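You operate a simulated robot arm through the tools that you are given. There is no shell and no other tool.

You run a simulated robot arm. Do the job below in one go: nothing can be reset, and whatever is moved stays where it is left.

JOB
Fold in two panels with the red arm, then three with the blue arm, then turn the sheet over.
Fine: set the yellow crease slider for each fold.

It is judged by the outcome, as a careful person would: the job done as asked, and still so three seconds after it is handed in. It fails if anything else is knocked over, pushed out of place, dropped, spilled or broken. Flat cloth is picked up by pressing the open fingertips on it (5 to 10 N) and closing them slowly along it; thin cloth reads only 2 to 8 mm in the jaws.

ROBOT AND FRAMES
A 6-joint arm with a two-finger parallel gripper, fixed in place. Base frame: the origin is on the floor under the middle of its stand, x ahead of it, y to its left, z up. Lengths are in mm, angles in degrees, forces in N, time in s.
With the tool pointing down near the work surface it reaches from about 300 to 660 mm from the base axis. Its first joint turns from -115.0 to 115.0 degrees. Payload 3.43 kg.
The TCP is the grasp point between the finger pads, 34 mm short of the fingertips. In the tool frame z runs along the fingers and y along their closing line. The gripper opens to 128 mm. The fingers are 24 mm wide and 12 mm thick; the gripper's body (48 by 130 mm) begins 96 mm behind the TCP.
Orientation is told as [roll, pitch, yaw] about the base's x, y, z axes, in that order, counted from this pose: with the fingers straight down and closing along the base's y, the tool's x points along the base's -x, its y along +y and its z along -z.

CONTROLS
- The arm moves only by the tool send_rows. Its argument "steps" is a list of rows, each a list of 7 numbers: the closure in counts, from 0 (fully open) to 255 (shut), then the shift along the tool's x, y, z in mm, then the turn, a rotation vector about the tool's x, y, z in degrees. In form: [[hand, tx, ty, tz, ax, ay, az], ...]. A call has 1 to 20 rows; each row shifts and turns the commanded pose from where the row before left it, along the tool's axes as they then stand. A row lasts 0.2 s, in which the tool goes at most 50 mm and 8.6 degrees; a call with a longer step from one row to the next is refused whole, and so is a gripper value outside its range. A pose out of reach is approached as far as the arm can. The call stops where the force on the tool passes 40 N (or 10 N more than at its start, if that is more) or the arm is blocked; 0.2 s more then pass. The fingers move at their own pace (about 153 mm/s each) and stop on an object; they squeeze with about 31 N. The grip force told is the motor's: it shows also when the fingers shut on nothing. Time passes only in rows, and 0.2 s behind the last, so rows that do not move let the fingers close. It gives the time, the measured TCP pose, the force on the tool (base axes), the opening and the grip force at its end, in the units of the frame above (readings bear some noise), with the torque about the TCP (base axes, N m) and any sound that the robot's microphone picked up.
- Cameras (640 x 400 px; columns grow to the right, rows downward): "scene" is fixed at [53.5, 490.7, 1442.4]; the picture's right is [-0.84, -0.54, 0.00], its down [-0.23, 0.36, -0.90] and it looks along [0.49, -0.76, -0.43] (base axes); focal length 367 px, centre (320, 200). "wrist" rides on the gripper at [76, -11, -160] in the tool frame; the picture's right is [0.15, 0.99, 0.00], its down [-0.88, 0.13, -0.46] and it looks along [-0.45, 0.07, 0.89] (tool axes); focal length 234 px, centre (320, 200). There is no depth. A picture from a camera that has moved, and an enlarged one, comes with that camera's place and axes in the base frame and with its lens. The place of the scene camera against the robot may be out by one fixed shift of up to 25 mm in any direction.
- camera(camera): a new picture of that camera. The clock stands still meanwhile.
- raise_lower(by): slides the trunk up (or, below 0, down) by that many mm; the arm rides with it, the base frame stays. It gives what a move gives, with no picture.
- inspect(camera, box): a new picture of the part [left, top, right, bottom] of that camera's present view, enlarged. The clock stands still meanwhile.
- hand_in(): hands the job in; it is judged then, once.

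Nothing tells you positions but the pictures and the camera data. Unless the task says otherwise, let go and move clear before handing in.

The tools are called after "Request:" by a JSON object that holds its "name" and its "arguments". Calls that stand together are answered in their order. send_rows: Moves the arm, as the interface text tells. Its arguments: {"type":"object","properties":{"steps":{"type":"array"}},"required":["steps"]} The other tools are called the same way: raise_lower (by) moves the trunk up or down; camera (camera) takes a picture; inspect (camera, box) takes an enlarged picture of a part of a camera's view; hand_in () hands the job in.

At the start:

```text
clock: 0.0
ee_pos: [466.6, -63.4, 1202.1]
tool_rot: [-0.1, 0.0, -0.1]
contact_force: [0.7, 0.9, -1.1]
ft_torque: [-0.01, 0.02, -0.04]
grip_width: 128.1
grip_force: 0.1
trunk travel left (down, up): [-900.0, 90.0]
```

scene: 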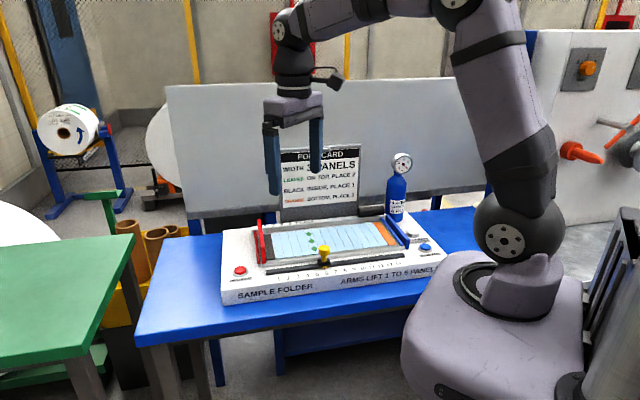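
wrist: 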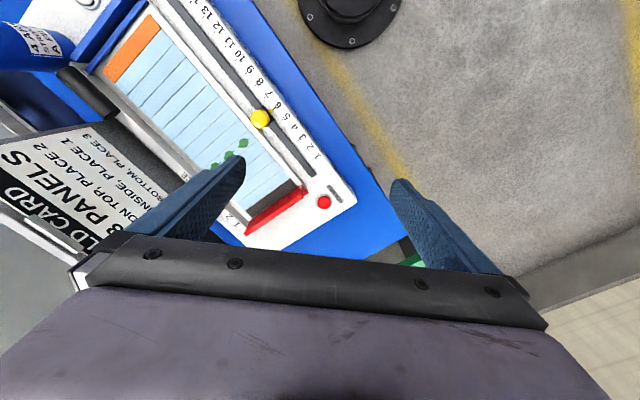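

I see a sample folder machine on a blue table with a red arm, a blue arm, a yellow crease slider and buttons, plus a fold card behind it. I'll look closer before moving.

Request:
{"name": "inspect", "arguments": {"camera": "scene", "box": [210, 200, 450, 310]}}

Request:
{"name": "inspect", "arguments": {"camera": "scene", "box": [270, 140, 440, 230]}}

Request:
{"name": "inspect", "arguments": {"camera": "wrist", "box": [70, 0, 390, 250]}}

Request:
{"name": "inspect", "arguments": {"camera": "wrist", "box": [0, 0, 260, 260]}}

```text
2.67 times, centred on (330, 255) of scene
camera zoom: at [53.5, 490.7, 1442.4], right [-0.84, -0.54, 0.0], down [-0.23, 0.36, -0.9], along [0.49, -0.76, -0.43], focal length 980 px, centre (293, 53)
```

zoom: 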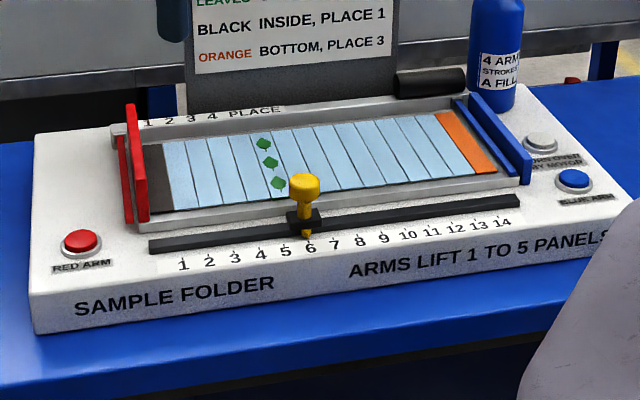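

```text
3.76 times, centred on (355, 185) of scene
camera zoom: at [53.5, 490.7, 1442.4], right [-0.84, -0.54, 0.0], down [-0.23, 0.36, -0.9], along [0.49, -0.76, -0.43], focal length 1383 px, centre (188, 256)
```

zoom: 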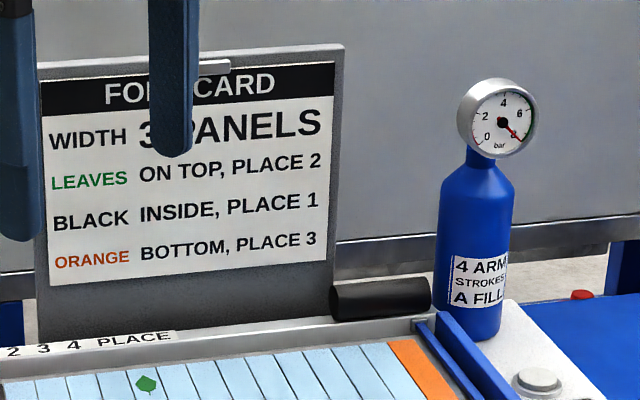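

```text
1.60 times, centred on (230, 125) of wrist
camera zoom: at [391.1, -73.8, 1362.3], right [-0.15, 0.99, 0.0], down [0.88, 0.13, 0.46], along [0.45, 0.07, -0.89], focal length 375 px, centre (464, 320)
```

zoom: 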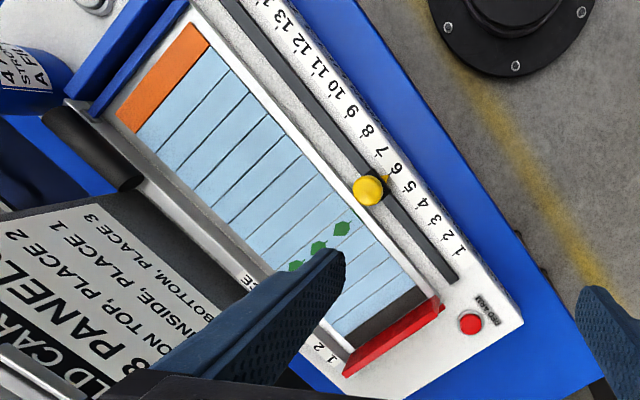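

```text
1.54 times, centred on (130, 130) of wrist
camera zoom: at [391.1, -73.8, 1362.3], right [-0.15, 0.99, 0.0], down [0.88, 0.13, 0.46], along [0.45, 0.07, -0.89], focal length 360 px, centre (612, 308)
```

zoom: 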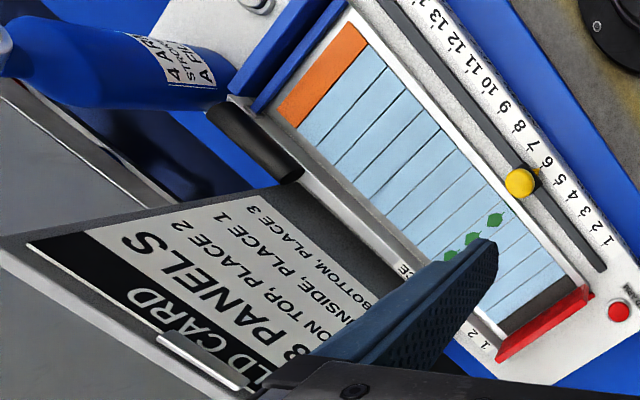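

The machine sits diagonally in front of the arm, with the yellow knob near (465, -165, 940) by rough triangulation. I'll zoom in to count the panels and read the scale and labels.

Request:
{"name": "inspect", "arguments": {"camera": "scene", "box": [255, 235, 335, 285]}}

Request:
{"name": "inspect", "arguments": {"camera": "scene", "box": [325, 225, 405, 275]}}

Request:
{"name": "inspect", "arguments": {"camera": "scene", "box": [370, 210, 450, 260]}}

Request:
{"name": "inspect", "arguments": {"camera": "scene", "box": [225, 210, 305, 260]}}

Request:
{"name": "inspect", "arguments": {"camera": "scene", "box": [380, 145, 428, 175]}}

Request:
{"name": "inspect", "arguments": {"camera": "wrist", "box": [100, 0, 260, 100]}}

Request:
{"name": "inspect", "arguments": {"camera": "wrist", "box": [180, 80, 340, 230]}}

```text
8.00 times, centred on (295, 260) of scene
camera zoom: at [53.5, 490.7, 1442.4], right [-0.84, -0.54, 0.0], down [-0.23, 0.36, -0.9], along [0.49, -0.76, -0.43], focal length 2939 px, centre (520, -280)
```

zoom: 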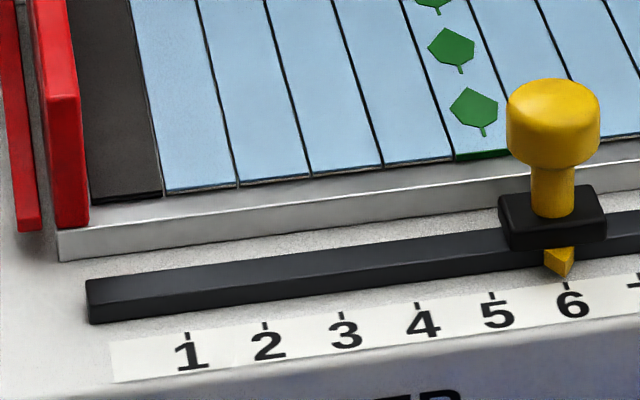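

```text
8.00 times, centred on (365, 250) of scene
camera zoom: at [53.5, 490.7, 1442.4], right [-0.84, -0.54, 0.0], down [-0.23, 0.36, -0.9], along [0.49, -0.76, -0.43], focal length 2939 px, centre (-40, -200)
```

zoom: 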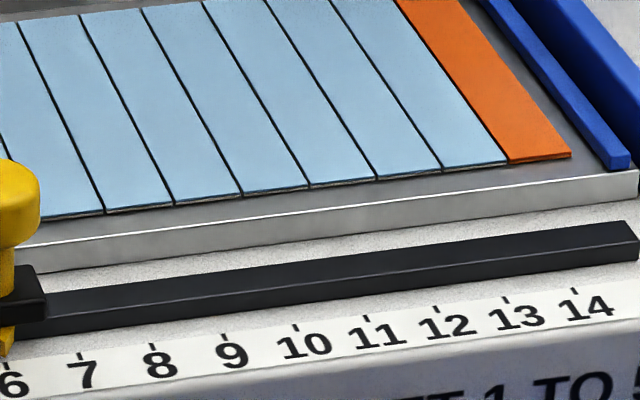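

```text
8.00 times, centred on (410, 235) of scene
camera zoom: at [53.5, 490.7, 1442.4], right [-0.84, -0.54, 0.0], down [-0.23, 0.36, -0.9], along [0.49, -0.76, -0.43], focal length 2939 px, centre (-400, -80)
```

zoom: 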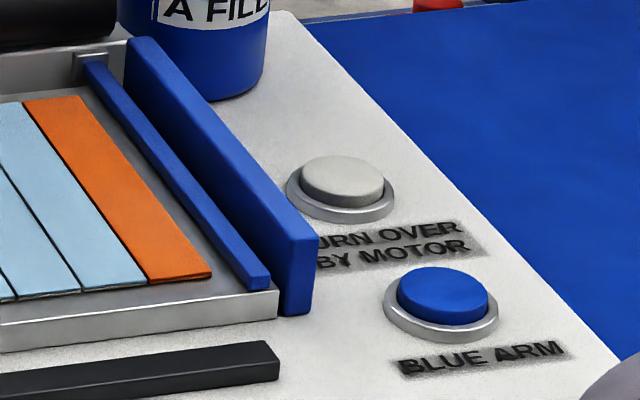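

```text
8.00 times, centred on (265, 235) of scene
camera zoom: at [53.5, 490.7, 1442.4], right [-0.84, -0.54, 0.0], down [-0.23, 0.36, -0.9], along [0.49, -0.76, -0.43], focal length 2939 px, centre (760, -80)
```

zoom: 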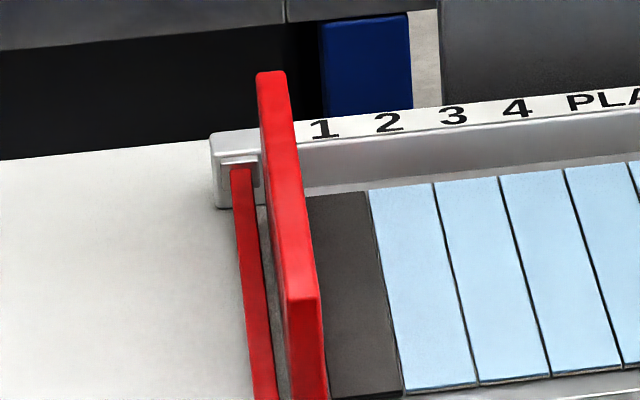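

```text
13.33 times, centred on (404, 160) of scene
camera zoom: at [53.5, 490.7, 1442.4], right [-0.84, -0.54, 0.0], down [-0.23, 0.36, -0.9], along [0.49, -0.76, -0.43], focal length 4898 px, centre (-800, 733)
```

zoom: 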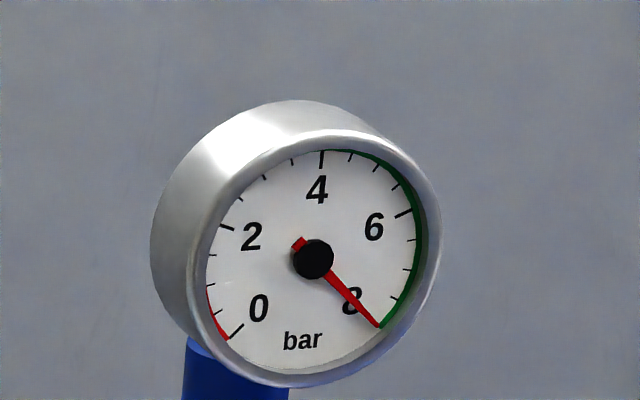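

```text
4.00 times, centred on (180, 50) of wrist
camera zoom: at [391.1, -73.8, 1362.3], right [-0.15, 0.99, 0.0], down [0.88, 0.13, 0.46], along [0.45, 0.07, -0.89], focal length 937 px, centre (880, 800)
```

zoom: 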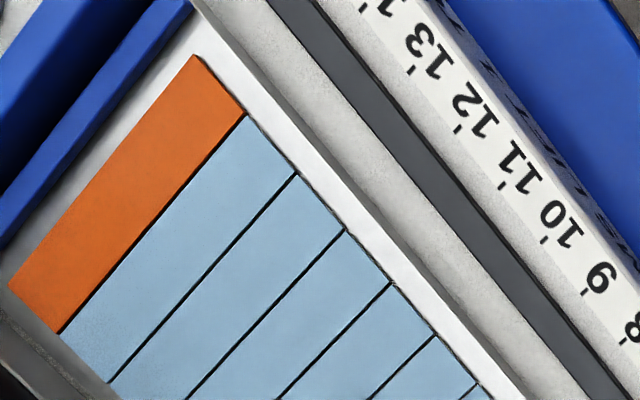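

```text
2.67 times, centred on (260, 155) of wrist
camera zoom: at [391.1, -73.8, 1362.3], right [-0.15, 0.99, 0.0], down [0.88, 0.13, 0.46], along [0.45, 0.07, -0.89], focal length 624 px, centre (480, 320)
```

zoom: 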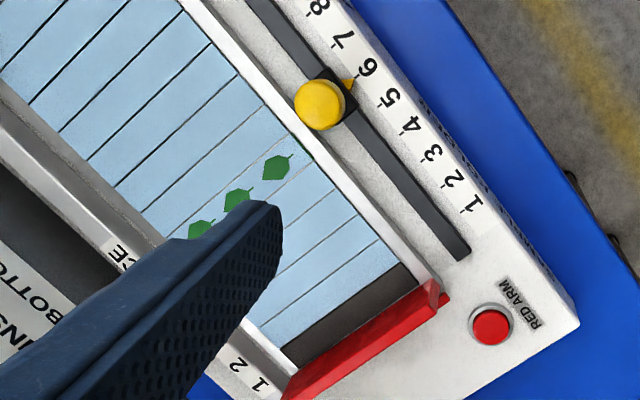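

The sheet has 15 panels: black at the red end, leaves at panel 6 and orange at the blue end. Ticks 1–14 line up with its 14 creases, about 25 mm apart, running diagonally from red (+x, +y) to blue (−x, −y). I'll turn the tool so it closes along the track, then take another look.

Request:
{"name": "send_rows", "arguments": {"steps": [[0, 0, 0, 0, 0, 0, 7.4], [0, 0, 0, 0, 0, 0, 7.4], [0, 0, 0, 0, 0, 0, 7.4], [0, 0, 0, 0, 0, 0, 7.4], [0, 0, 0, 0, 0, 0, 7.4], [0, 0, 0, 0, 0, 0, 7.4], [0, 0, 0, 0, 0, 0, 0]]}}

Request:
{"name": "camera", "arguments": {"camera": "wrist"}}

Request:
{"name": "camera", "arguments": {"camera": "scene"}}

```text
clock: 1.6
ee_pos: [466.3, -62.9, 1203.1]
tool_rot: [0.1, 0.0, -44.5]
contact_force: [0.4, 0.9, 0.4]
ft_torque: [0.02, 0.04, 0.0]
grip_width: 128.1
grip_force: 0.0
trunk travel left (down, up): [-900.0, 90.0]
```

```text
taken
camera wrist: at [404.9, -17.3, 1362.5], right [0.59, 0.81, 0.0], down [0.72, -0.52, 0.46], along [0.37, -0.27, -0.89], focal length 234 px, centre (320, 200)
```

wrist: 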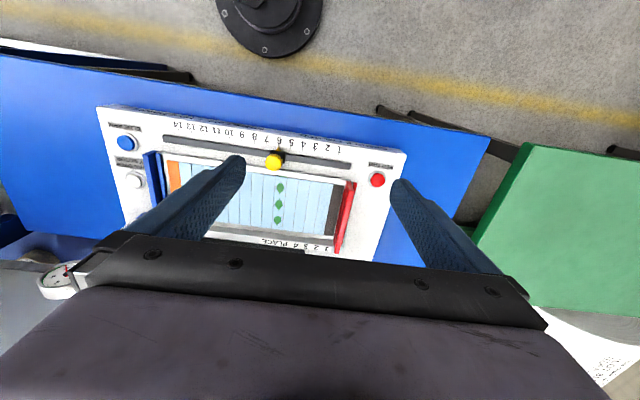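

```text
taken
```

scene: 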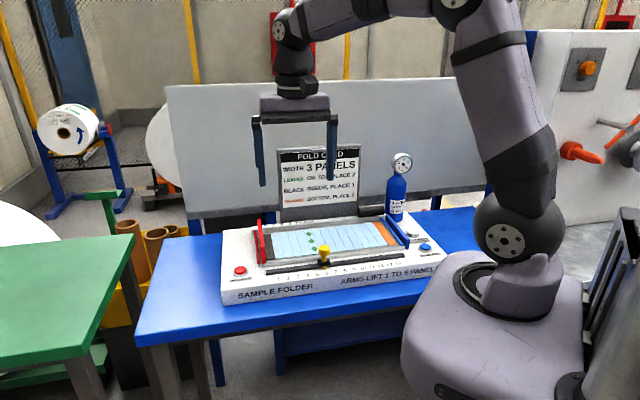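

The tool now closes along the track and everything looks as expected. Next I'll bring the gripper over the knob, lower the trunk partway and check again.

Request:
{"name": "send_rows", "arguments": {"steps": [[0, -24, -25, 0, 0, 0, 0], [0, -24, -25, 0, 0, 0, 0], [0, -23.3, -24.4, 0, 0, 0, 0], [0, 0, 0, 0, 0, 0, 0]]}}

Request:
{"name": "raise_lower", "arguments": {"by": -120}}

Request:
{"name": "camera", "arguments": {"camera": "wrist"}}

Request:
{"name": "camera", "arguments": {"camera": "scene"}}

```text
clock: 2.6
ee_pos: [467.2, -165.1, 1202.1]
tool_rot: [0.1, 0.0, -44.4]
contact_force: [0.4, -0.2, 0.0]
ft_torque: [-0.02, 0.0, 0.04]
grip_width: 128.0
grip_force: 0.3
trunk travel left (down, up): [-900.0, 90.0]
```

```text
clock: 4.1
ee_pos: [467.0, -165.5, 1082.2]
tool_rot: [0.0, 0.0, -44.4]
contact_force: [0.2, 0.2, 0.2]
ft_torque: [0.02, 0.04, 0.0]
grip_width: 127.9
grip_force: 0.1
trunk travel left (down, up): [-780.0, 210.0]
```

```text
taken
camera wrist: at [403.9, -120.5, 1242.3], right [0.59, 0.81, 0.0], down [0.72, -0.52, 0.46], along [0.37, -0.27, -0.89], focal length 234 px, centre (320, 200)
```

wrist: 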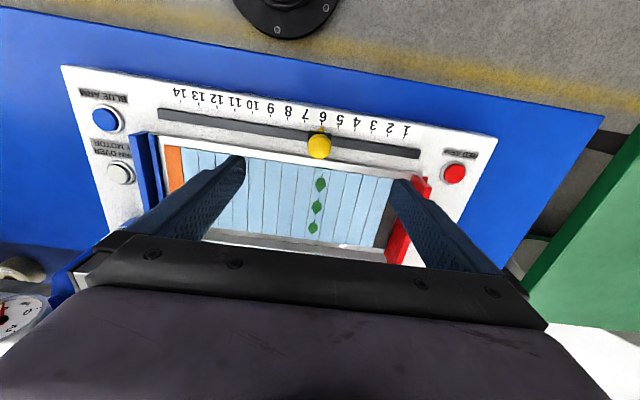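

```text
taken
```

scene: 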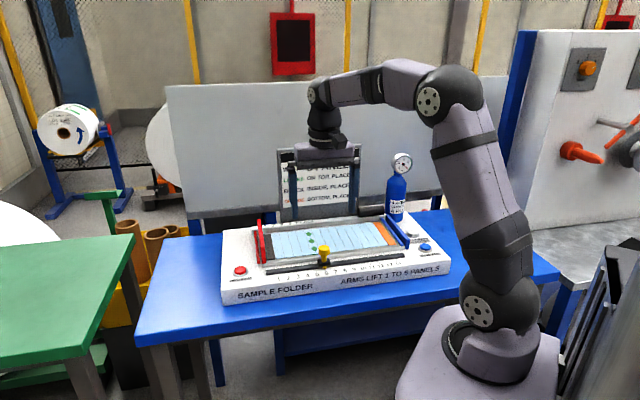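

The knob is nearly under the TCP, at about (465, -167). I'll zoom in to refine the track direction and the button positions.

Request:
{"name": "inspect", "arguments": {"camera": "wrist", "box": [240, 80, 440, 200]}}

Request:
{"name": "inspect", "arguments": {"camera": "wrist", "box": [60, 60, 260, 180]}}

Request:
{"name": "inspect", "arguments": {"camera": "wrist", "box": [380, 120, 520, 220]}}

```text
3.20 times, centred on (340, 140) of wrist
camera zoom: at [403.9, -120.5, 1242.3], right [0.59, 0.81, 0.0], down [0.72, -0.52, 0.46], along [0.37, -0.27, -0.89], focal length 749 px, centre (256, 392)
```

zoom: 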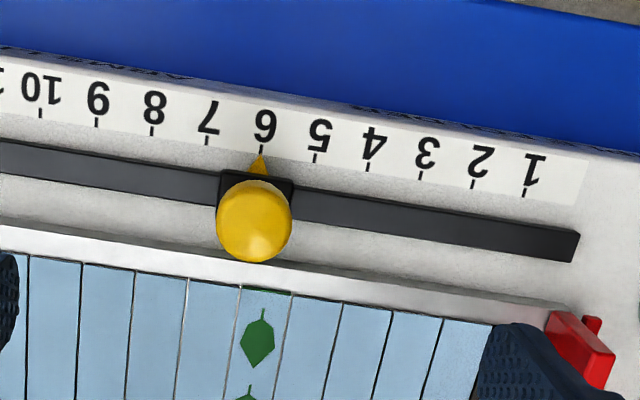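

```text
3.20 times, centred on (160, 120) of wrist
camera zoom: at [403.9, -120.5, 1242.3], right [0.59, 0.81, 0.0], down [0.72, -0.52, 0.46], along [0.37, -0.27, -0.89], focal length 749 px, centre (832, 456)
```

zoom: 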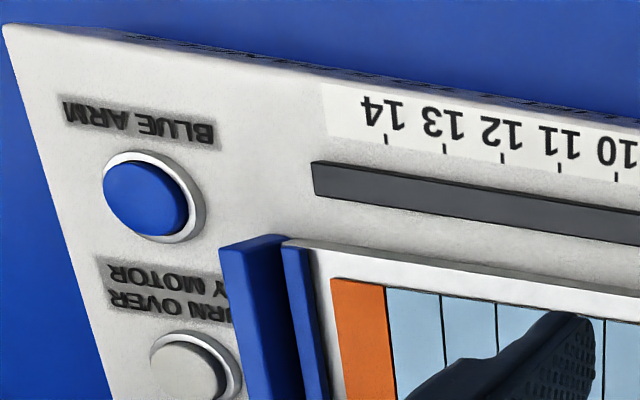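

```text
4.00 times, centred on (450, 170) of wrist
camera zoom: at [403.9, -120.5, 1242.3], right [0.59, 0.81, 0.0], down [0.72, -0.52, 0.46], along [0.37, -0.27, -0.89], focal length 937 px, centre (-200, 320)
```

zoom: 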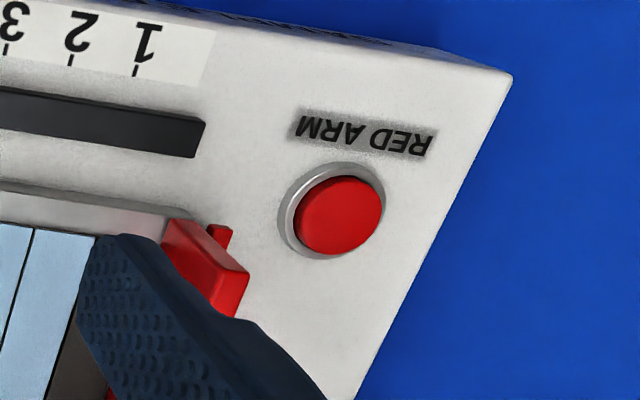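

The track runs at 45.0° with a pitch of about 25 mm, and the TCP is centred over the knob within about 1 mm. I'll trim the yaw, part-close the fingers and lower further.

Request:
{"name": "send_rows", "arguments": {"steps": [[110, 0, 0, 0, 0, 0, 0.6], [110, 0, -0.6, 0, 0, 0, 0], [110, 0, 0, 0, 0, 0, 0]]}}

Request:
{"name": "raise_lower", "arguments": {"by": -100}}

Request:
{"name": "camera", "arguments": {"camera": "wrist"}}

Request:
{"name": "camera", "arguments": {"camera": "scene"}}

```text
clock: 4.9
ee_pos: [466.1, -165.4, 1081.4]
tool_rot: [0.1, -0.1, -45.1]
contact_force: [-0.3, 0.6, 0.3]
ft_torque: [0.01, 0.01, 0.01]
grip_width: 72.8
grip_force: 0.2
trunk travel left (down, up): [-780.0, 210.0]
```

```text
clock: 6.2
ee_pos: [465.3, -165.8, 981.3]
tool_rot: [-0.1, 0.0, -45.0]
contact_force: [1.6, -0.2, -0.4]
ft_torque: [0.02, 0.01, -0.02]
grip_width: 72.7
grip_force: 0.0
trunk travel left (down, up): [-680.0, 310.0]
```

```text
taken
camera wrist: at [403.9, -120.1, 1142.3], right [0.6, 0.8, 0.0], down [0.71, -0.53, 0.46], along [0.37, -0.27, -0.89], focal length 234 px, centre (320, 200)
```

wrist: 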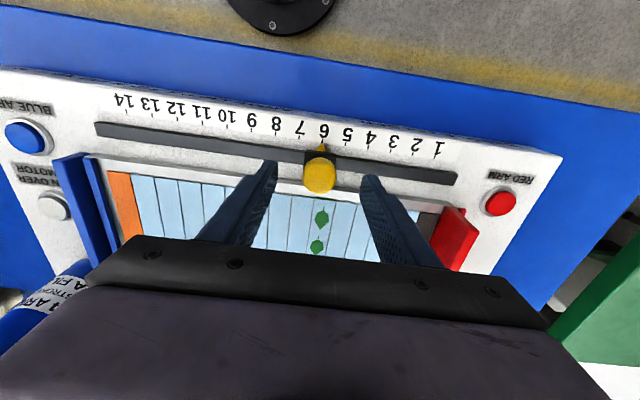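

```text
taken
```

scene: 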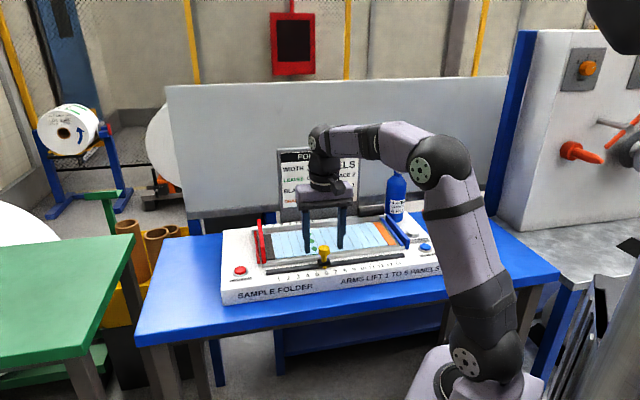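

Request:
{"name": "inspect", "arguments": {"camera": "wrist", "box": [260, 110, 400, 210]}}

Request:
{"name": "inspect", "arguments": {"camera": "scene", "box": [270, 180, 390, 280]}}

```text
4.00 times, centred on (330, 160) of wrist
camera zoom: at [403.9, -120.1, 1142.3], right [0.6, 0.8, 0.0], down [0.71, -0.53, 0.46], along [0.37, -0.27, -0.89], focal length 937 px, centre (280, 360)
```

zoom: 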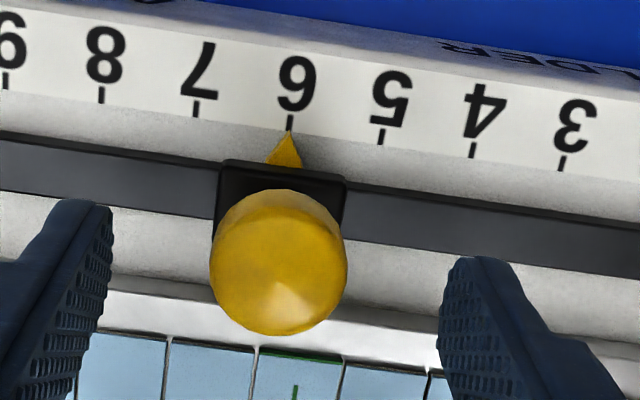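

```text
4.00 times, centred on (330, 230) of scene
camera zoom: at [53.5, 490.7, 1442.4], right [-0.84, -0.54, 0.0], down [-0.23, 0.36, -0.9], along [0.49, -0.76, -0.43], focal length 1470 px, centre (280, 80)
```

zoom: 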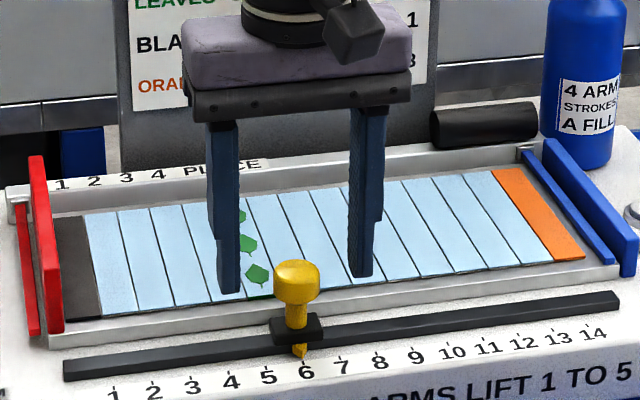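

The fingers straddle the knob, centred on it within about 2 mm. I'll go down 27 mm so the pads cover the knob cap, then close.

Request:
{"name": "send_rows", "arguments": {"steps": [[110, 0, 0.3, 10, 0, 0, 0], [110, -0.5, 0, 10, 0, 0, 0], [110, -0.5, 0, 7, 0, 0, 0], [110, 0, 0, 0, 0, 0, 0]]}}

Request:
{"name": "inspect", "arguments": {"camera": "scene", "box": [270, 180, 390, 280]}}

Request:
{"name": "inspect", "arguments": {"camera": "wrist", "box": [220, 100, 420, 240]}}

```text
clock: 7.2
ee_pos: [466.4, -166.9, 954.5]
tool_rot: [0.1, 0.0, -45.0]
contact_force: [0.2, -0.7, -0.1]
ft_torque: [-0.01, 0.0, 0.0]
grip_width: 72.9
grip_force: 0.1
trunk travel left (down, up): [-680.0, 310.0]
```

```text
4.00 times, centred on (330, 230) of scene
camera zoom: at [53.5, 490.7, 1442.4], right [-0.84, -0.54, 0.0], down [-0.23, 0.36, -0.9], along [0.49, -0.76, -0.43], focal length 1470 px, centre (280, 80)
```

zoom: 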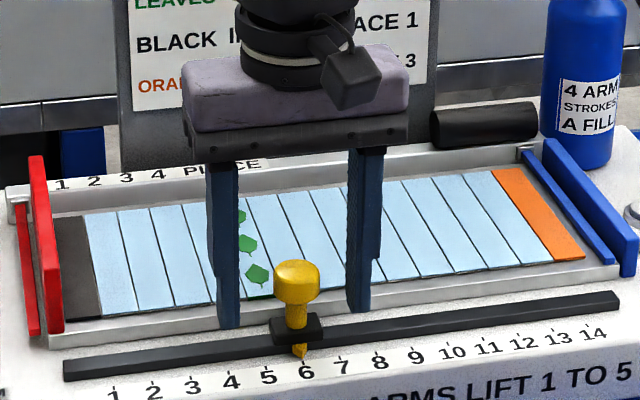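

```text
2.86 times, centred on (320, 170) of wrist
camera zoom: at [405.2, -120.7, 1114.9], right [0.6, 0.8, 0.0], down [0.71, -0.53, 0.46], along [0.37, -0.27, -0.89], focal length 669 px, centre (320, 286)
```

zoom: 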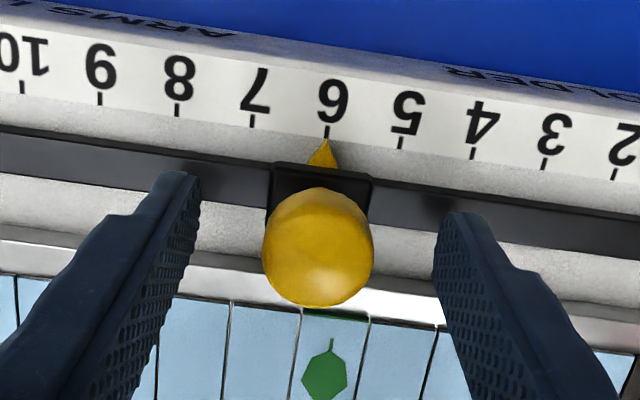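

The knob is centred between the pads, so I'll close on it.

Request:
{"name": "send_rows", "arguments": {"steps": [[255, 0, 0, 0, 0, 0, 0], [255, 0, 0, 0, 0, 0, 0], [255, 0, 0, 0, 0, 0, 0]]}}

Request:
{"name": "inspect", "arguments": {"camera": "wrist", "box": [220, 100, 420, 240]}}

```text
clock: 8.0
ee_pos: [466.8, -168.1, 954.3]
tool_rot: [0.0, -0.1, -45.0]
contact_force: [-1.6, -0.7, -2.1]
ft_torque: [-0.14, -0.11, 0.02]
grip_width: 29.2
grip_force: 44.7
trunk travel left (down, up): [-680.0, 310.0]
```

```text
2.86 times, centred on (320, 170) of wrist
camera zoom: at [405.1, -120.9, 1114.9], right [0.6, 0.8, 0.0], down [0.71, -0.53, 0.46], along [0.37, -0.27, -0.89], focal length 669 px, centre (320, 286)
```

zoom: 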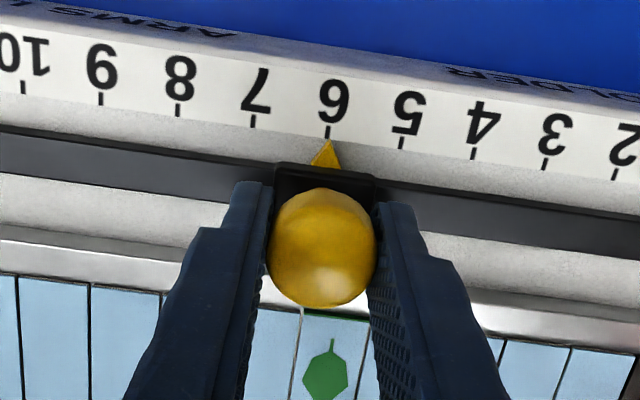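

The knob is gripped at 29 mm wide, with the pointer at 6. I'll drag toward the red end, starting with a small move to check the resistance.

Request:
{"name": "send_rows", "arguments": {"steps": [[255, 0, 5, 0, 0, 0, 0], [255, 0, 10, 0, 0, 0, 0], [255, 0, 10, 0, 0, 0, 0], [255, 0, 0, 0, 0, 0, 0]]}}

Request:
{"name": "inspect", "arguments": {"camera": "wrist", "box": [220, 100, 420, 240]}}

```text
clock: 9.0
ee_pos: [485.1, -149.6, 954.6]
tool_rot: [0.0, 0.0, -45.1]
contact_force: [-3.1, -1.0, -4.5]
ft_torque: [0.06, 0.01, -0.02]
grip_width: 29.4
grip_force: 45.0
trunk travel left (down, up): [-680.0, 310.0]
```

```text
2.86 times, centred on (320, 170) of wrist
camera zoom: at [422.8, -103.2, 1115.0], right [0.6, 0.8, 0.0], down [0.71, -0.53, 0.46], along [0.36, -0.27, -0.89], focal length 669 px, centre (320, 286)
```

zoom: 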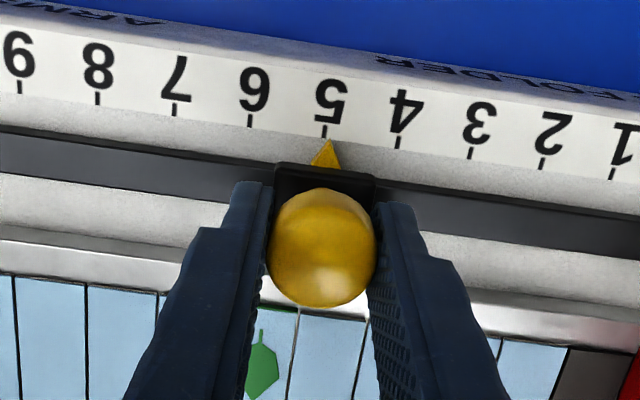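

The slider moves freely and the pointer is now at 5. I'll carry on to 2.

Request:
{"name": "send_rows", "arguments": {"steps": [[255, 0, 10, 0, 0, 0, 0], [255, 0, 12, 0, 0, 0, 0], [255, 0, 12, 0, 0, 0, 0], [255, 0, 12, 0, 0, 0, 0], [255, 0, 12, 0, 0, 0, 0], [255, 0, 10, 0, 0, 0, 0], [255, 0, 5.5, 0, 0, 0, 0], [255, 0, 0, 0, 0, 0, 0]]}}

Request:
{"name": "inspect", "arguments": {"camera": "wrist", "box": [270, 110, 370, 180]}}

Request:
{"name": "inspect", "arguments": {"camera": "scene", "box": [250, 235, 330, 285]}}

```text
clock: 10.8
ee_pos: [536.5, -97.2, 955.6]
tool_rot: [0.1, 0.1, -45.0]
contact_force: [-0.6, -1.9, -2.2]
ft_torque: [0.05, 0.16, -0.03]
grip_width: 29.0
grip_force: 45.4
trunk travel left (down, up): [-680.0, 310.0]
```

```text
5.71 times, centred on (320, 145) of wrist
camera zoom: at [475.2, -50.6, 1114.9], right [0.6, 0.8, 0.0], down [0.71, -0.53, 0.46], along [0.37, -0.27, -0.89], focal length 1338 px, centre (320, 514)
```

zoom: 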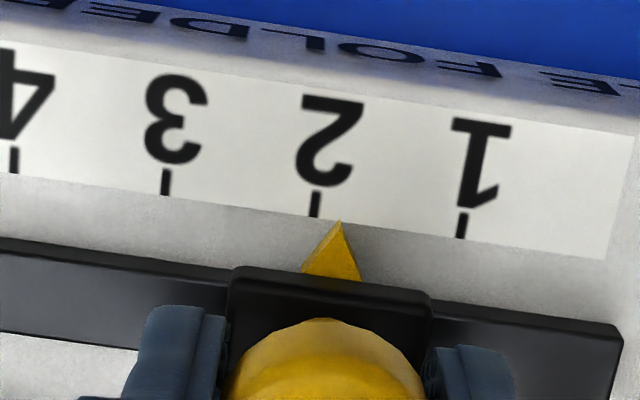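

```text
8.00 times, centred on (290, 260) of scene
camera zoom: at [53.5, 490.7, 1442.4], right [-0.84, -0.54, 0.0], down [-0.23, 0.36, -0.9], along [0.49, -0.76, -0.43], focal length 2939 px, centre (560, -280)
```

zoom: 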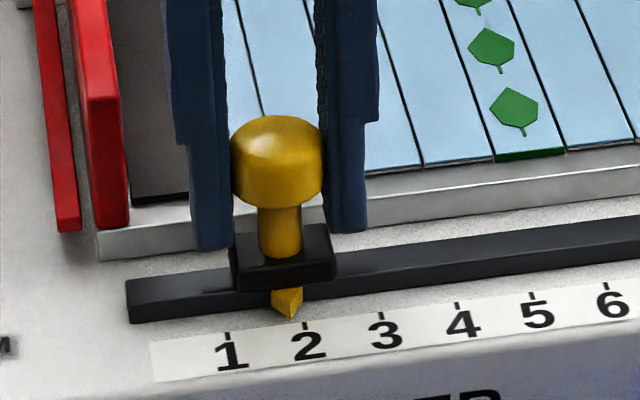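

The pointer is about 4 mm past 2 toward 1, because the true pitch is 24 mm. I'll nudge it back.

Request:
{"name": "send_rows", "arguments": {"steps": [[255, 0, -2, 0, 0, 0, 0], [255, 0, -1.9, 0, 0, 0, 0], [255, 0, 0, 0, 0, 0, 0], [255, 0, 0, 0, 0, 0, 0]]}}

Request:
{"name": "inspect", "arguments": {"camera": "wrist", "box": [270, 110, 370, 180]}}

Request:
{"name": "inspect", "arguments": {"camera": "scene", "box": [250, 235, 330, 285]}}

```text
clock: 11.8
ee_pos: [534.4, -100.0, 954.8]
tool_rot: [-0.1, 0.0, -45.0]
contact_force: [0.5, 0.3, -5.6]
ft_torque: [-0.16, -0.33, 0.02]
grip_width: 29.3
grip_force: 45.4
trunk travel left (down, up): [-680.0, 310.0]
```

```text
5.71 times, centred on (320, 145) of wrist
camera zoom: at [472.3, -53.6, 1114.9], right [0.6, 0.8, 0.0], down [0.71, -0.53, 0.46], along [0.37, -0.27, -0.89], focal length 1338 px, centre (320, 514)
```

zoom: 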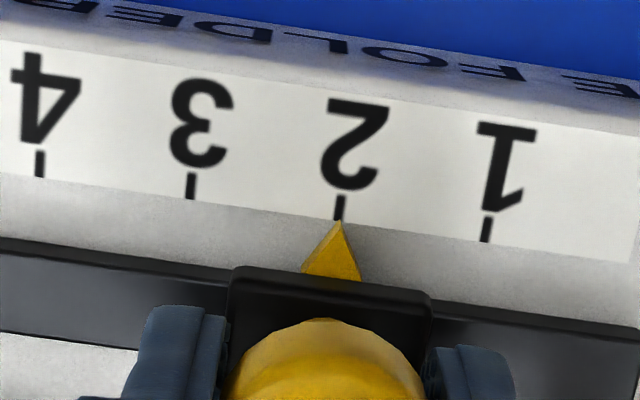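

```text
8.00 times, centred on (290, 260) of scene
camera zoom: at [53.5, 490.7, 1442.4], right [-0.84, -0.54, 0.0], down [-0.23, 0.36, -0.9], along [0.49, -0.76, -0.43], focal length 2939 px, centre (560, -280)
```

zoom: 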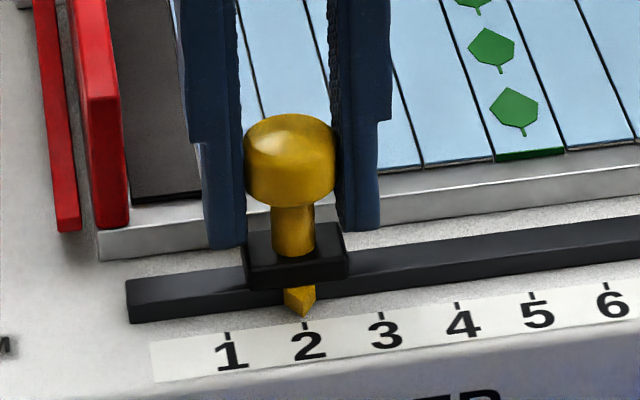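

The pointer is on 2 in both views. I'll open, rise and confirm it stayed.

Request:
{"name": "send_rows", "arguments": {"steps": [[150, 0, 0, 0, 0, 0, 0], [120, 0, 0, 0, 0, 0, 0], [120, 0, 0, -10, 0, 0, 0], [120, 0, 0, -30, 0, 0, 0], [120, 0, 0, -40, 0, 0, 0], [120, 0, 0, -40, 0, 0, 0], [255, 0, 0, 0, 0, 0, 0], [255, 0, 0, 0, 0, 0, 0]]}}

Request:
{"name": "inspect", "arguments": {"camera": "scene", "box": [250, 235, 330, 285]}}

Request:
{"name": "camera", "arguments": {"camera": "wrist"}}

```text
clock: 13.6
ee_pos: [533.2, -99.7, 1075.4]
tool_rot: [0.1, 0.0, -45.0]
contact_force: [0.0, 0.5, 0.7]
ft_torque: [0.0, 0.0, -0.03]
grip_width: 0.1
grip_force: 30.9
trunk travel left (down, up): [-680.0, 310.0]
```

```text
8.00 times, centred on (290, 260) of scene
camera zoom: at [53.5, 490.7, 1442.4], right [-0.84, -0.54, 0.0], down [-0.23, 0.36, -0.9], along [0.49, -0.76, -0.43], focal length 2939 px, centre (560, -280)
```

zoom: 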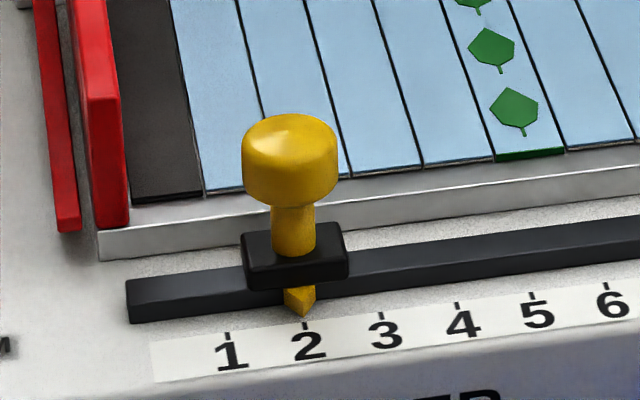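

```text
taken
camera wrist: at [471.3, -53.3, 1235.6], right [0.6, 0.8, 0.0], down [0.71, -0.53, 0.46], along [0.37, -0.27, -0.89], focal length 234 px, centre (320, 200)
```

wrist: 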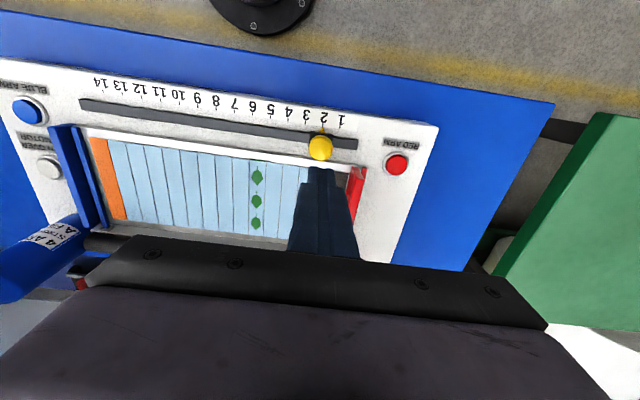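

The slider stayed on 2. The red button is near (624, -29), so I'll go over it with the fingers shut, come down partway and check alignment.

Request:
{"name": "send_rows", "arguments": {"steps": [[255, -4.7, 38, 0, 0, 0, 0], [255, -4.7, 38, 0, 0, 0, 0], [255, -4.8, 38.2, 0, 0, 0, 0], [255, 0, 0, 30, 0, 0, 0], [255, 0, 0, 30, 0, 0, 0], [255, 0, 0, 30, 0, 0, 0], [255, 0, 0, 0, 0, 0, 0], [255, 0, 0, 0, 0, 0, 0]]}}

Request:
{"name": "camera", "arguments": {"camera": "wrist"}}

Request:
{"name": "inspect", "arguments": {"camera": "scene", "box": [200, 190, 320, 290]}}

```text
clock: 15.4
ee_pos: [581.2, -31.4, 963.2]
tool_rot: [0.0, -0.1, -45.0]
contact_force: [-1.3, -0.7, 0.3]
ft_torque: [-0.01, -0.03, 0.03]
grip_width: 0.1
grip_force: 31.3
out of reach, approached as far as the arm can: row 2, 3
trunk travel left (down, up): [-680.0, 310.0]
```

```text
taken
camera wrist: at [520.3, 15.2, 1123.6], right [0.6, 0.8, 0.0], down [0.71, -0.53, 0.46], along [0.37, -0.27, -0.89], focal length 234 px, centre (320, 200)
```

wrist: 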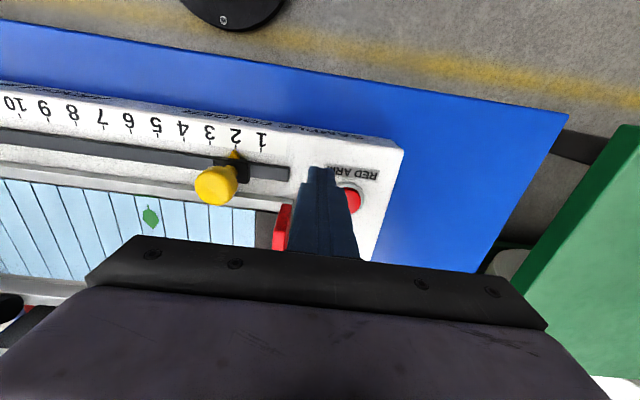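

```text
4.00 times, centred on (260, 240) of scene
camera zoom: at [53.5, 490.7, 1442.4], right [-0.84, -0.54, 0.0], down [-0.23, 0.36, -0.9], along [0.49, -0.76, -0.43], focal length 1470 px, centre (560, 40)
```

zoom: 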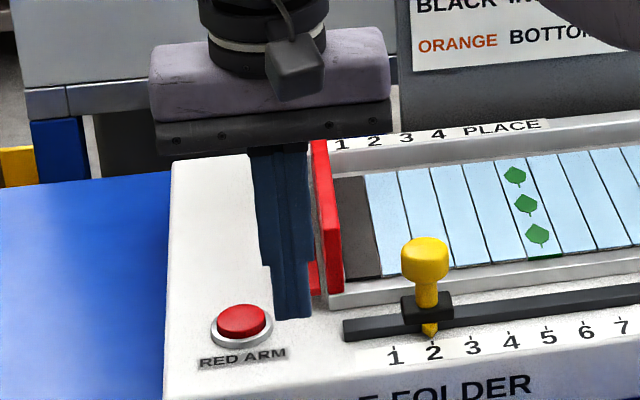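

That corner is near the arm's reach limit with the trunk this low, and the fingers stopped short beside the red bar without touching it. I'll raise the trunk to gain reach, then move over the button.

Request:
{"name": "raise_lower", "arguments": {"by": 120}}

Request:
{"name": "send_rows", "arguments": {"steps": [[255, -9.5, 10.7, 0, 0, 0, 0], [255, -9.5, 10.7, 0, 0, 0, 0], [255, -9.6, 10.6, 0, 0, 0, 0], [255, 0, 0, 0, 0, 0, 0]]}}

Request:
{"name": "camera", "arguments": {"camera": "wrist"}}

Request:
{"name": "inspect", "arguments": {"camera": "scene", "box": [200, 170, 320, 290]}}

```text
clock: 16.9
ee_pos: [580.8, -30.8, 1083.2]
tool_rot: [0.1, 0.0, -45.0]
contact_force: [0.0, 0.1, -0.8]
ft_torque: [-0.02, -0.02, -0.02]
grip_width: 0.0
grip_force: 30.8
trunk travel left (down, up): [-800.0, 190.0]
```

```text
clock: 17.9
ee_pos: [623.7, -29.0, 1084.0]
tool_rot: [0.0, 0.0, -45.0]
contact_force: [0.2, 0.4, 0.6]
ft_torque: [-0.02, 0.02, -0.03]
grip_width: 0.2
grip_force: 30.6
trunk travel left (down, up): [-800.0, 190.0]
```

```text
taken
camera wrist: at [561.3, 18.0, 1244.1], right [0.6, 0.8, 0.0], down [0.71, -0.53, 0.46], along [0.37, -0.27, -0.89], focal length 234 px, centre (320, 200)
```

wrist: 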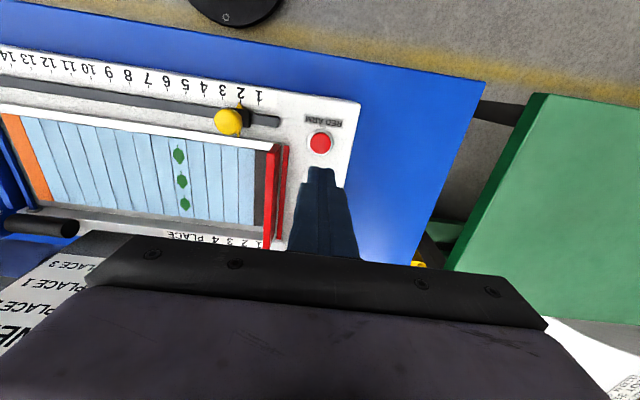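

```text
3.33 times, centred on (260, 230) of scene
camera zoom: at [53.5, 490.7, 1442.4], right [-0.84, -0.54, 0.0], down [-0.23, 0.36, -0.9], along [0.49, -0.76, -0.43], focal length 1224 px, centre (520, 100)
```

zoom: 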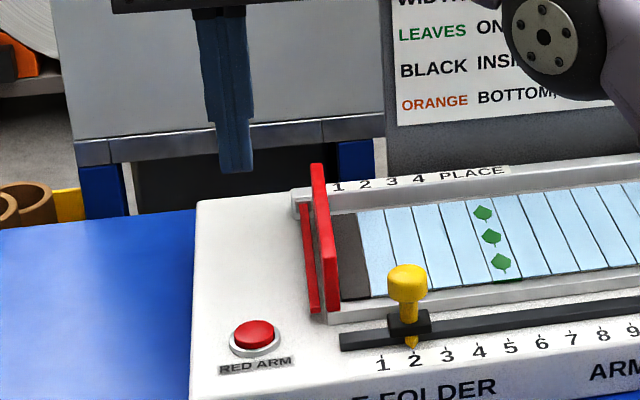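

I'm directly above the red button. I'll descend to just over it, then press slowly.

Request:
{"name": "send_rows", "arguments": {"steps": [[255, -1.5, 0.8, 25, 0, 0, 0], [255, 0, 0, 35, 0, 0, 0], [255, 0, 0, 35, 0, 0, 0], [255, 0, 0, 25, 0, 0, 0], [255, 0, 0, 0, 0, 0, 0]]}}

Request:
{"name": "inspect", "arguments": {"camera": "scene", "box": [200, 190, 320, 290]}}

Request:
{"name": "inspect", "arguments": {"camera": "wrist", "box": [240, 110, 400, 230]}}

```text
clock: 19.1
ee_pos: [626.6, -30.0, 963.4]
tool_rot: [0.1, 0.0, -45.1]
contact_force: [0.7, 0.0, 0.4]
ft_torque: [-0.01, 0.0, -0.02]
grip_width: 0.1
grip_force: 30.8
trunk travel left (down, up): [-800.0, 190.0]
```

```text
4.00 times, centred on (260, 240) of scene
camera zoom: at [53.5, 490.7, 1442.4], right [-0.84, -0.54, 0.0], down [-0.23, 0.36, -0.9], along [0.49, -0.76, -0.43], focal length 1470 px, centre (560, 40)
```

zoom: 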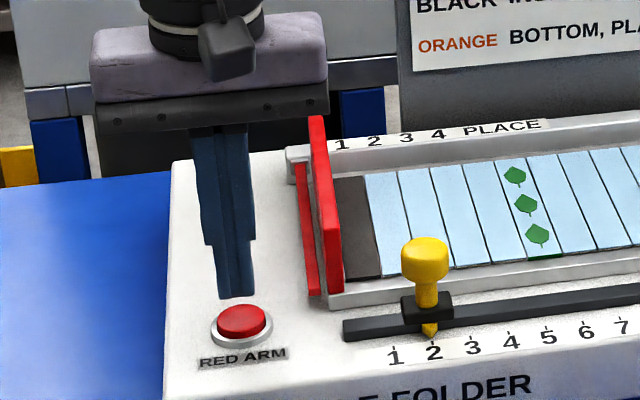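

```text
3.33 times, centred on (320, 170) of wrist
camera zoom: at [565.0, 16.9, 1123.0], right [0.6, 0.8, 0.0], down [0.71, -0.53, 0.46], along [0.37, -0.27, -0.89], focal length 781 px, centre (320, 300)
```

zoom: 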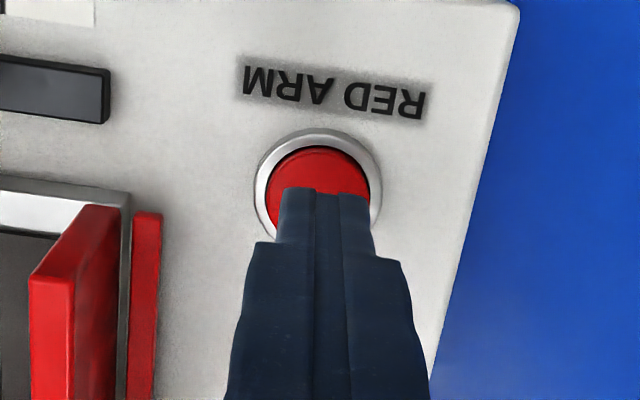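

The fingertips are just above the button, about 4 mm too far back. I'll correct that and press gently in small steps.

Request:
{"name": "send_rows", "arguments": {"steps": [[255, 3.5, -1, 4, 0, 0, 0], [255, 0, 0, 4, 0, 0, 0], [255, 0, 0, 3, 0, 0, 0], [255, 0, 0, 2, 0, 0, 0], [255, 0, 0, 2, 0, 0, 0], [255, 0, 0, 2, 0, 0, 0]]}}

Request:
{"name": "inspect", "arguments": {"camera": "scene", "box": [200, 190, 320, 290]}}

```text
clock: 20.5
ee_pos: [622.1, -27.7, 945.8]
tool_rot: [0.0, 0.0, -45.0]
contact_force: [-0.5, -0.5, 0.8]
ft_torque: [-0.03, -0.02, -0.01]
grip_width: 0.0
grip_force: 31.5
trunk travel left (down, up): [-800.0, 190.0]
```

```text
4.00 times, centred on (260, 240) of scene
camera zoom: at [53.5, 490.7, 1442.4], right [-0.84, -0.54, 0.0], down [-0.23, 0.36, -0.9], along [0.49, -0.76, -0.43], focal length 1470 px, centre (560, 40)
```

zoom: 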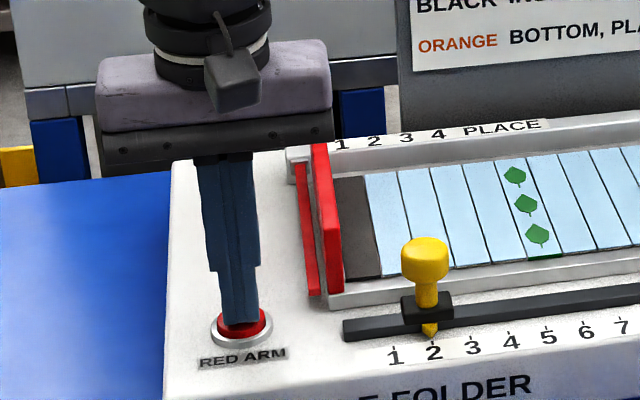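

There's no contact yet, so I'll continue in small steps.

Request:
{"name": "send_rows", "arguments": {"steps": [[255, 0, 0, 1.5, 0, 0, 0], [255, 0, 0, 1.5, 0, 0, 0], [255, 0, 0, 1.5, 0, 0, 0]]}}

```text
clock: 21.3
ee_pos: [621.8, -27.5, 942.4]
tool_rot: [0.0, 0.0, -45.0]
contact_force: [-0.6, -0.9, 1.8]
ft_torque: [-0.01, 0.01, -0.02]
grip_width: 0.0
grip_force: 31.0
trunk travel left (down, up): [-800.0, 190.0]
```

Request:
{"name": "send_rows", "arguments": {"steps": [[255, 0, 0, 1.5, 0, 0, 0], [255, 0, 0, 1.5, 0, 0, 0], [255, 0, 0, 1.5, 0, 0, 0]]}}

Request:
{"name": "inspect", "arguments": {"camera": "scene", "box": [200, 190, 320, 290]}}

```text
clock: 22.1
ee_pos: [622.3, -27.3, 939.5]
tool_rot: [0.0, -0.1, -45.0]
contact_force: [-3.2, -1.0, 9.2]
ft_torque: [0.0, 0.05, -0.01]
grip_width: 0.1
grip_force: 30.4
trunk travel left (down, up): [-800.0, 190.0]
heard: click
```

```text
4.00 times, centred on (260, 240) of scene
camera zoom: at [53.5, 490.7, 1442.4], right [-0.84, -0.54, 0.0], down [-0.23, 0.36, -0.9], along [0.49, -0.76, -0.43], focal length 1470 px, centre (560, 40)
```

zoom: 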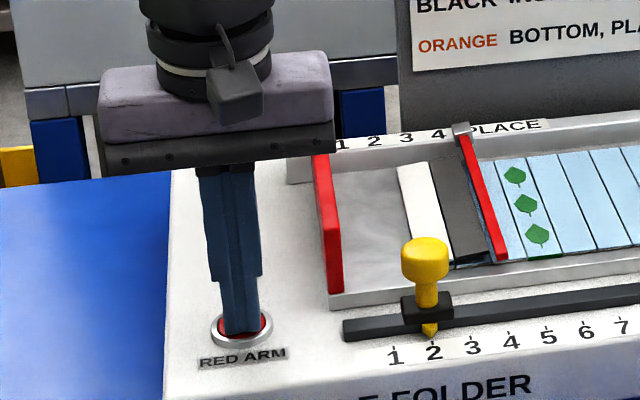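

There was a click and the red arm folded two panels over. I'll lift off and look.

Request:
{"name": "send_rows", "arguments": {"steps": [[255, 0, 0, -5, 0, 0, 0], [255, 0, 0, -15, 0, 0, 0], [255, 0, 0, -35, 0, 0, 0], [255, 0, 0, -45, 0, 0, 0], [255, 0, 0, -45, 0, 0, 0], [255, 0, 0, 0, 0, 0, 0], [255, 0, 0, 0, 0, 0, 0], [255, 0, 0, 0, 0, 0, 0]]}}

Request:
{"name": "inspect", "arguments": {"camera": "scene", "box": [220, 190, 440, 300]}}

Request:
{"name": "inspect", "arguments": {"camera": "scene", "box": [380, 145, 428, 175]}}

Request:
{"name": "camera", "arguments": {"camera": "wrist"}}

```text
clock: 23.9
ee_pos: [622.4, -26.9, 1083.2]
tool_rot: [0.0, 0.0, -45.1]
contact_force: [0.3, -0.7, 0.9]
ft_torque: [0.0, 0.0, -0.02]
grip_width: 0.0
grip_force: 30.8
trunk travel left (down, up): [-800.0, 190.0]
```

```text
2.91 times, centred on (330, 245) of scene
camera zoom: at [53.5, 490.7, 1442.4], right [-0.84, -0.54, 0.0], down [-0.23, 0.36, -0.9], along [0.49, -0.76, -0.43], focal length 1069 px, centre (291, 69)
```

zoom: 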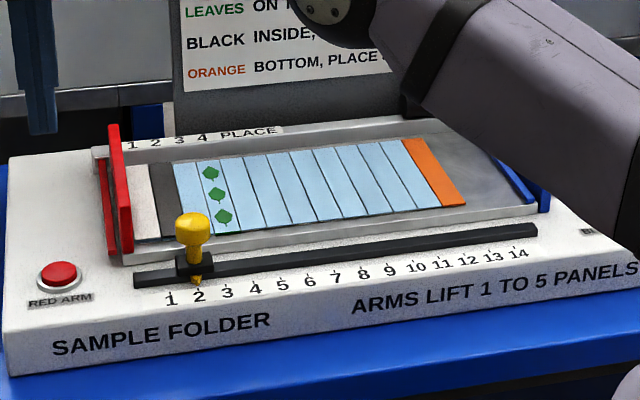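

```text
13.33 times, centred on (404, 160) of scene
camera zoom: at [53.5, 490.7, 1442.4], right [-0.84, -0.54, 0.0], down [-0.23, 0.36, -0.9], along [0.49, -0.76, -0.43], focal length 4898 px, centre (-800, 733)
```

zoom: 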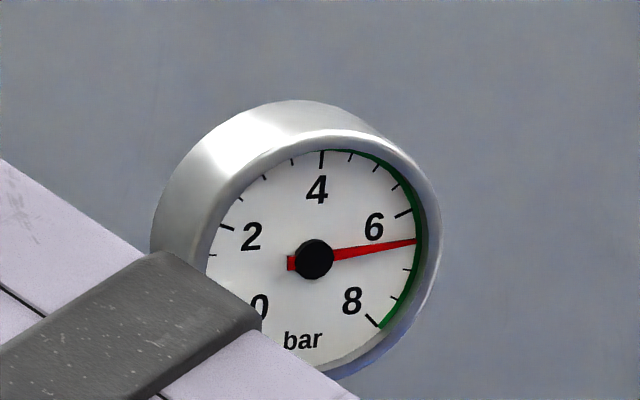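

```text
taken
camera wrist: at [560.4, 19.2, 1243.4], right [0.6, 0.8, 0.0], down [0.71, -0.53, 0.46], along [0.37, -0.27, -0.89], focal length 234 px, centre (320, 200)
```

wrist: 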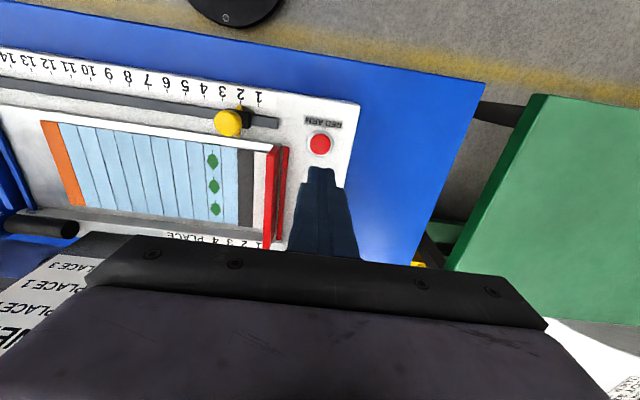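

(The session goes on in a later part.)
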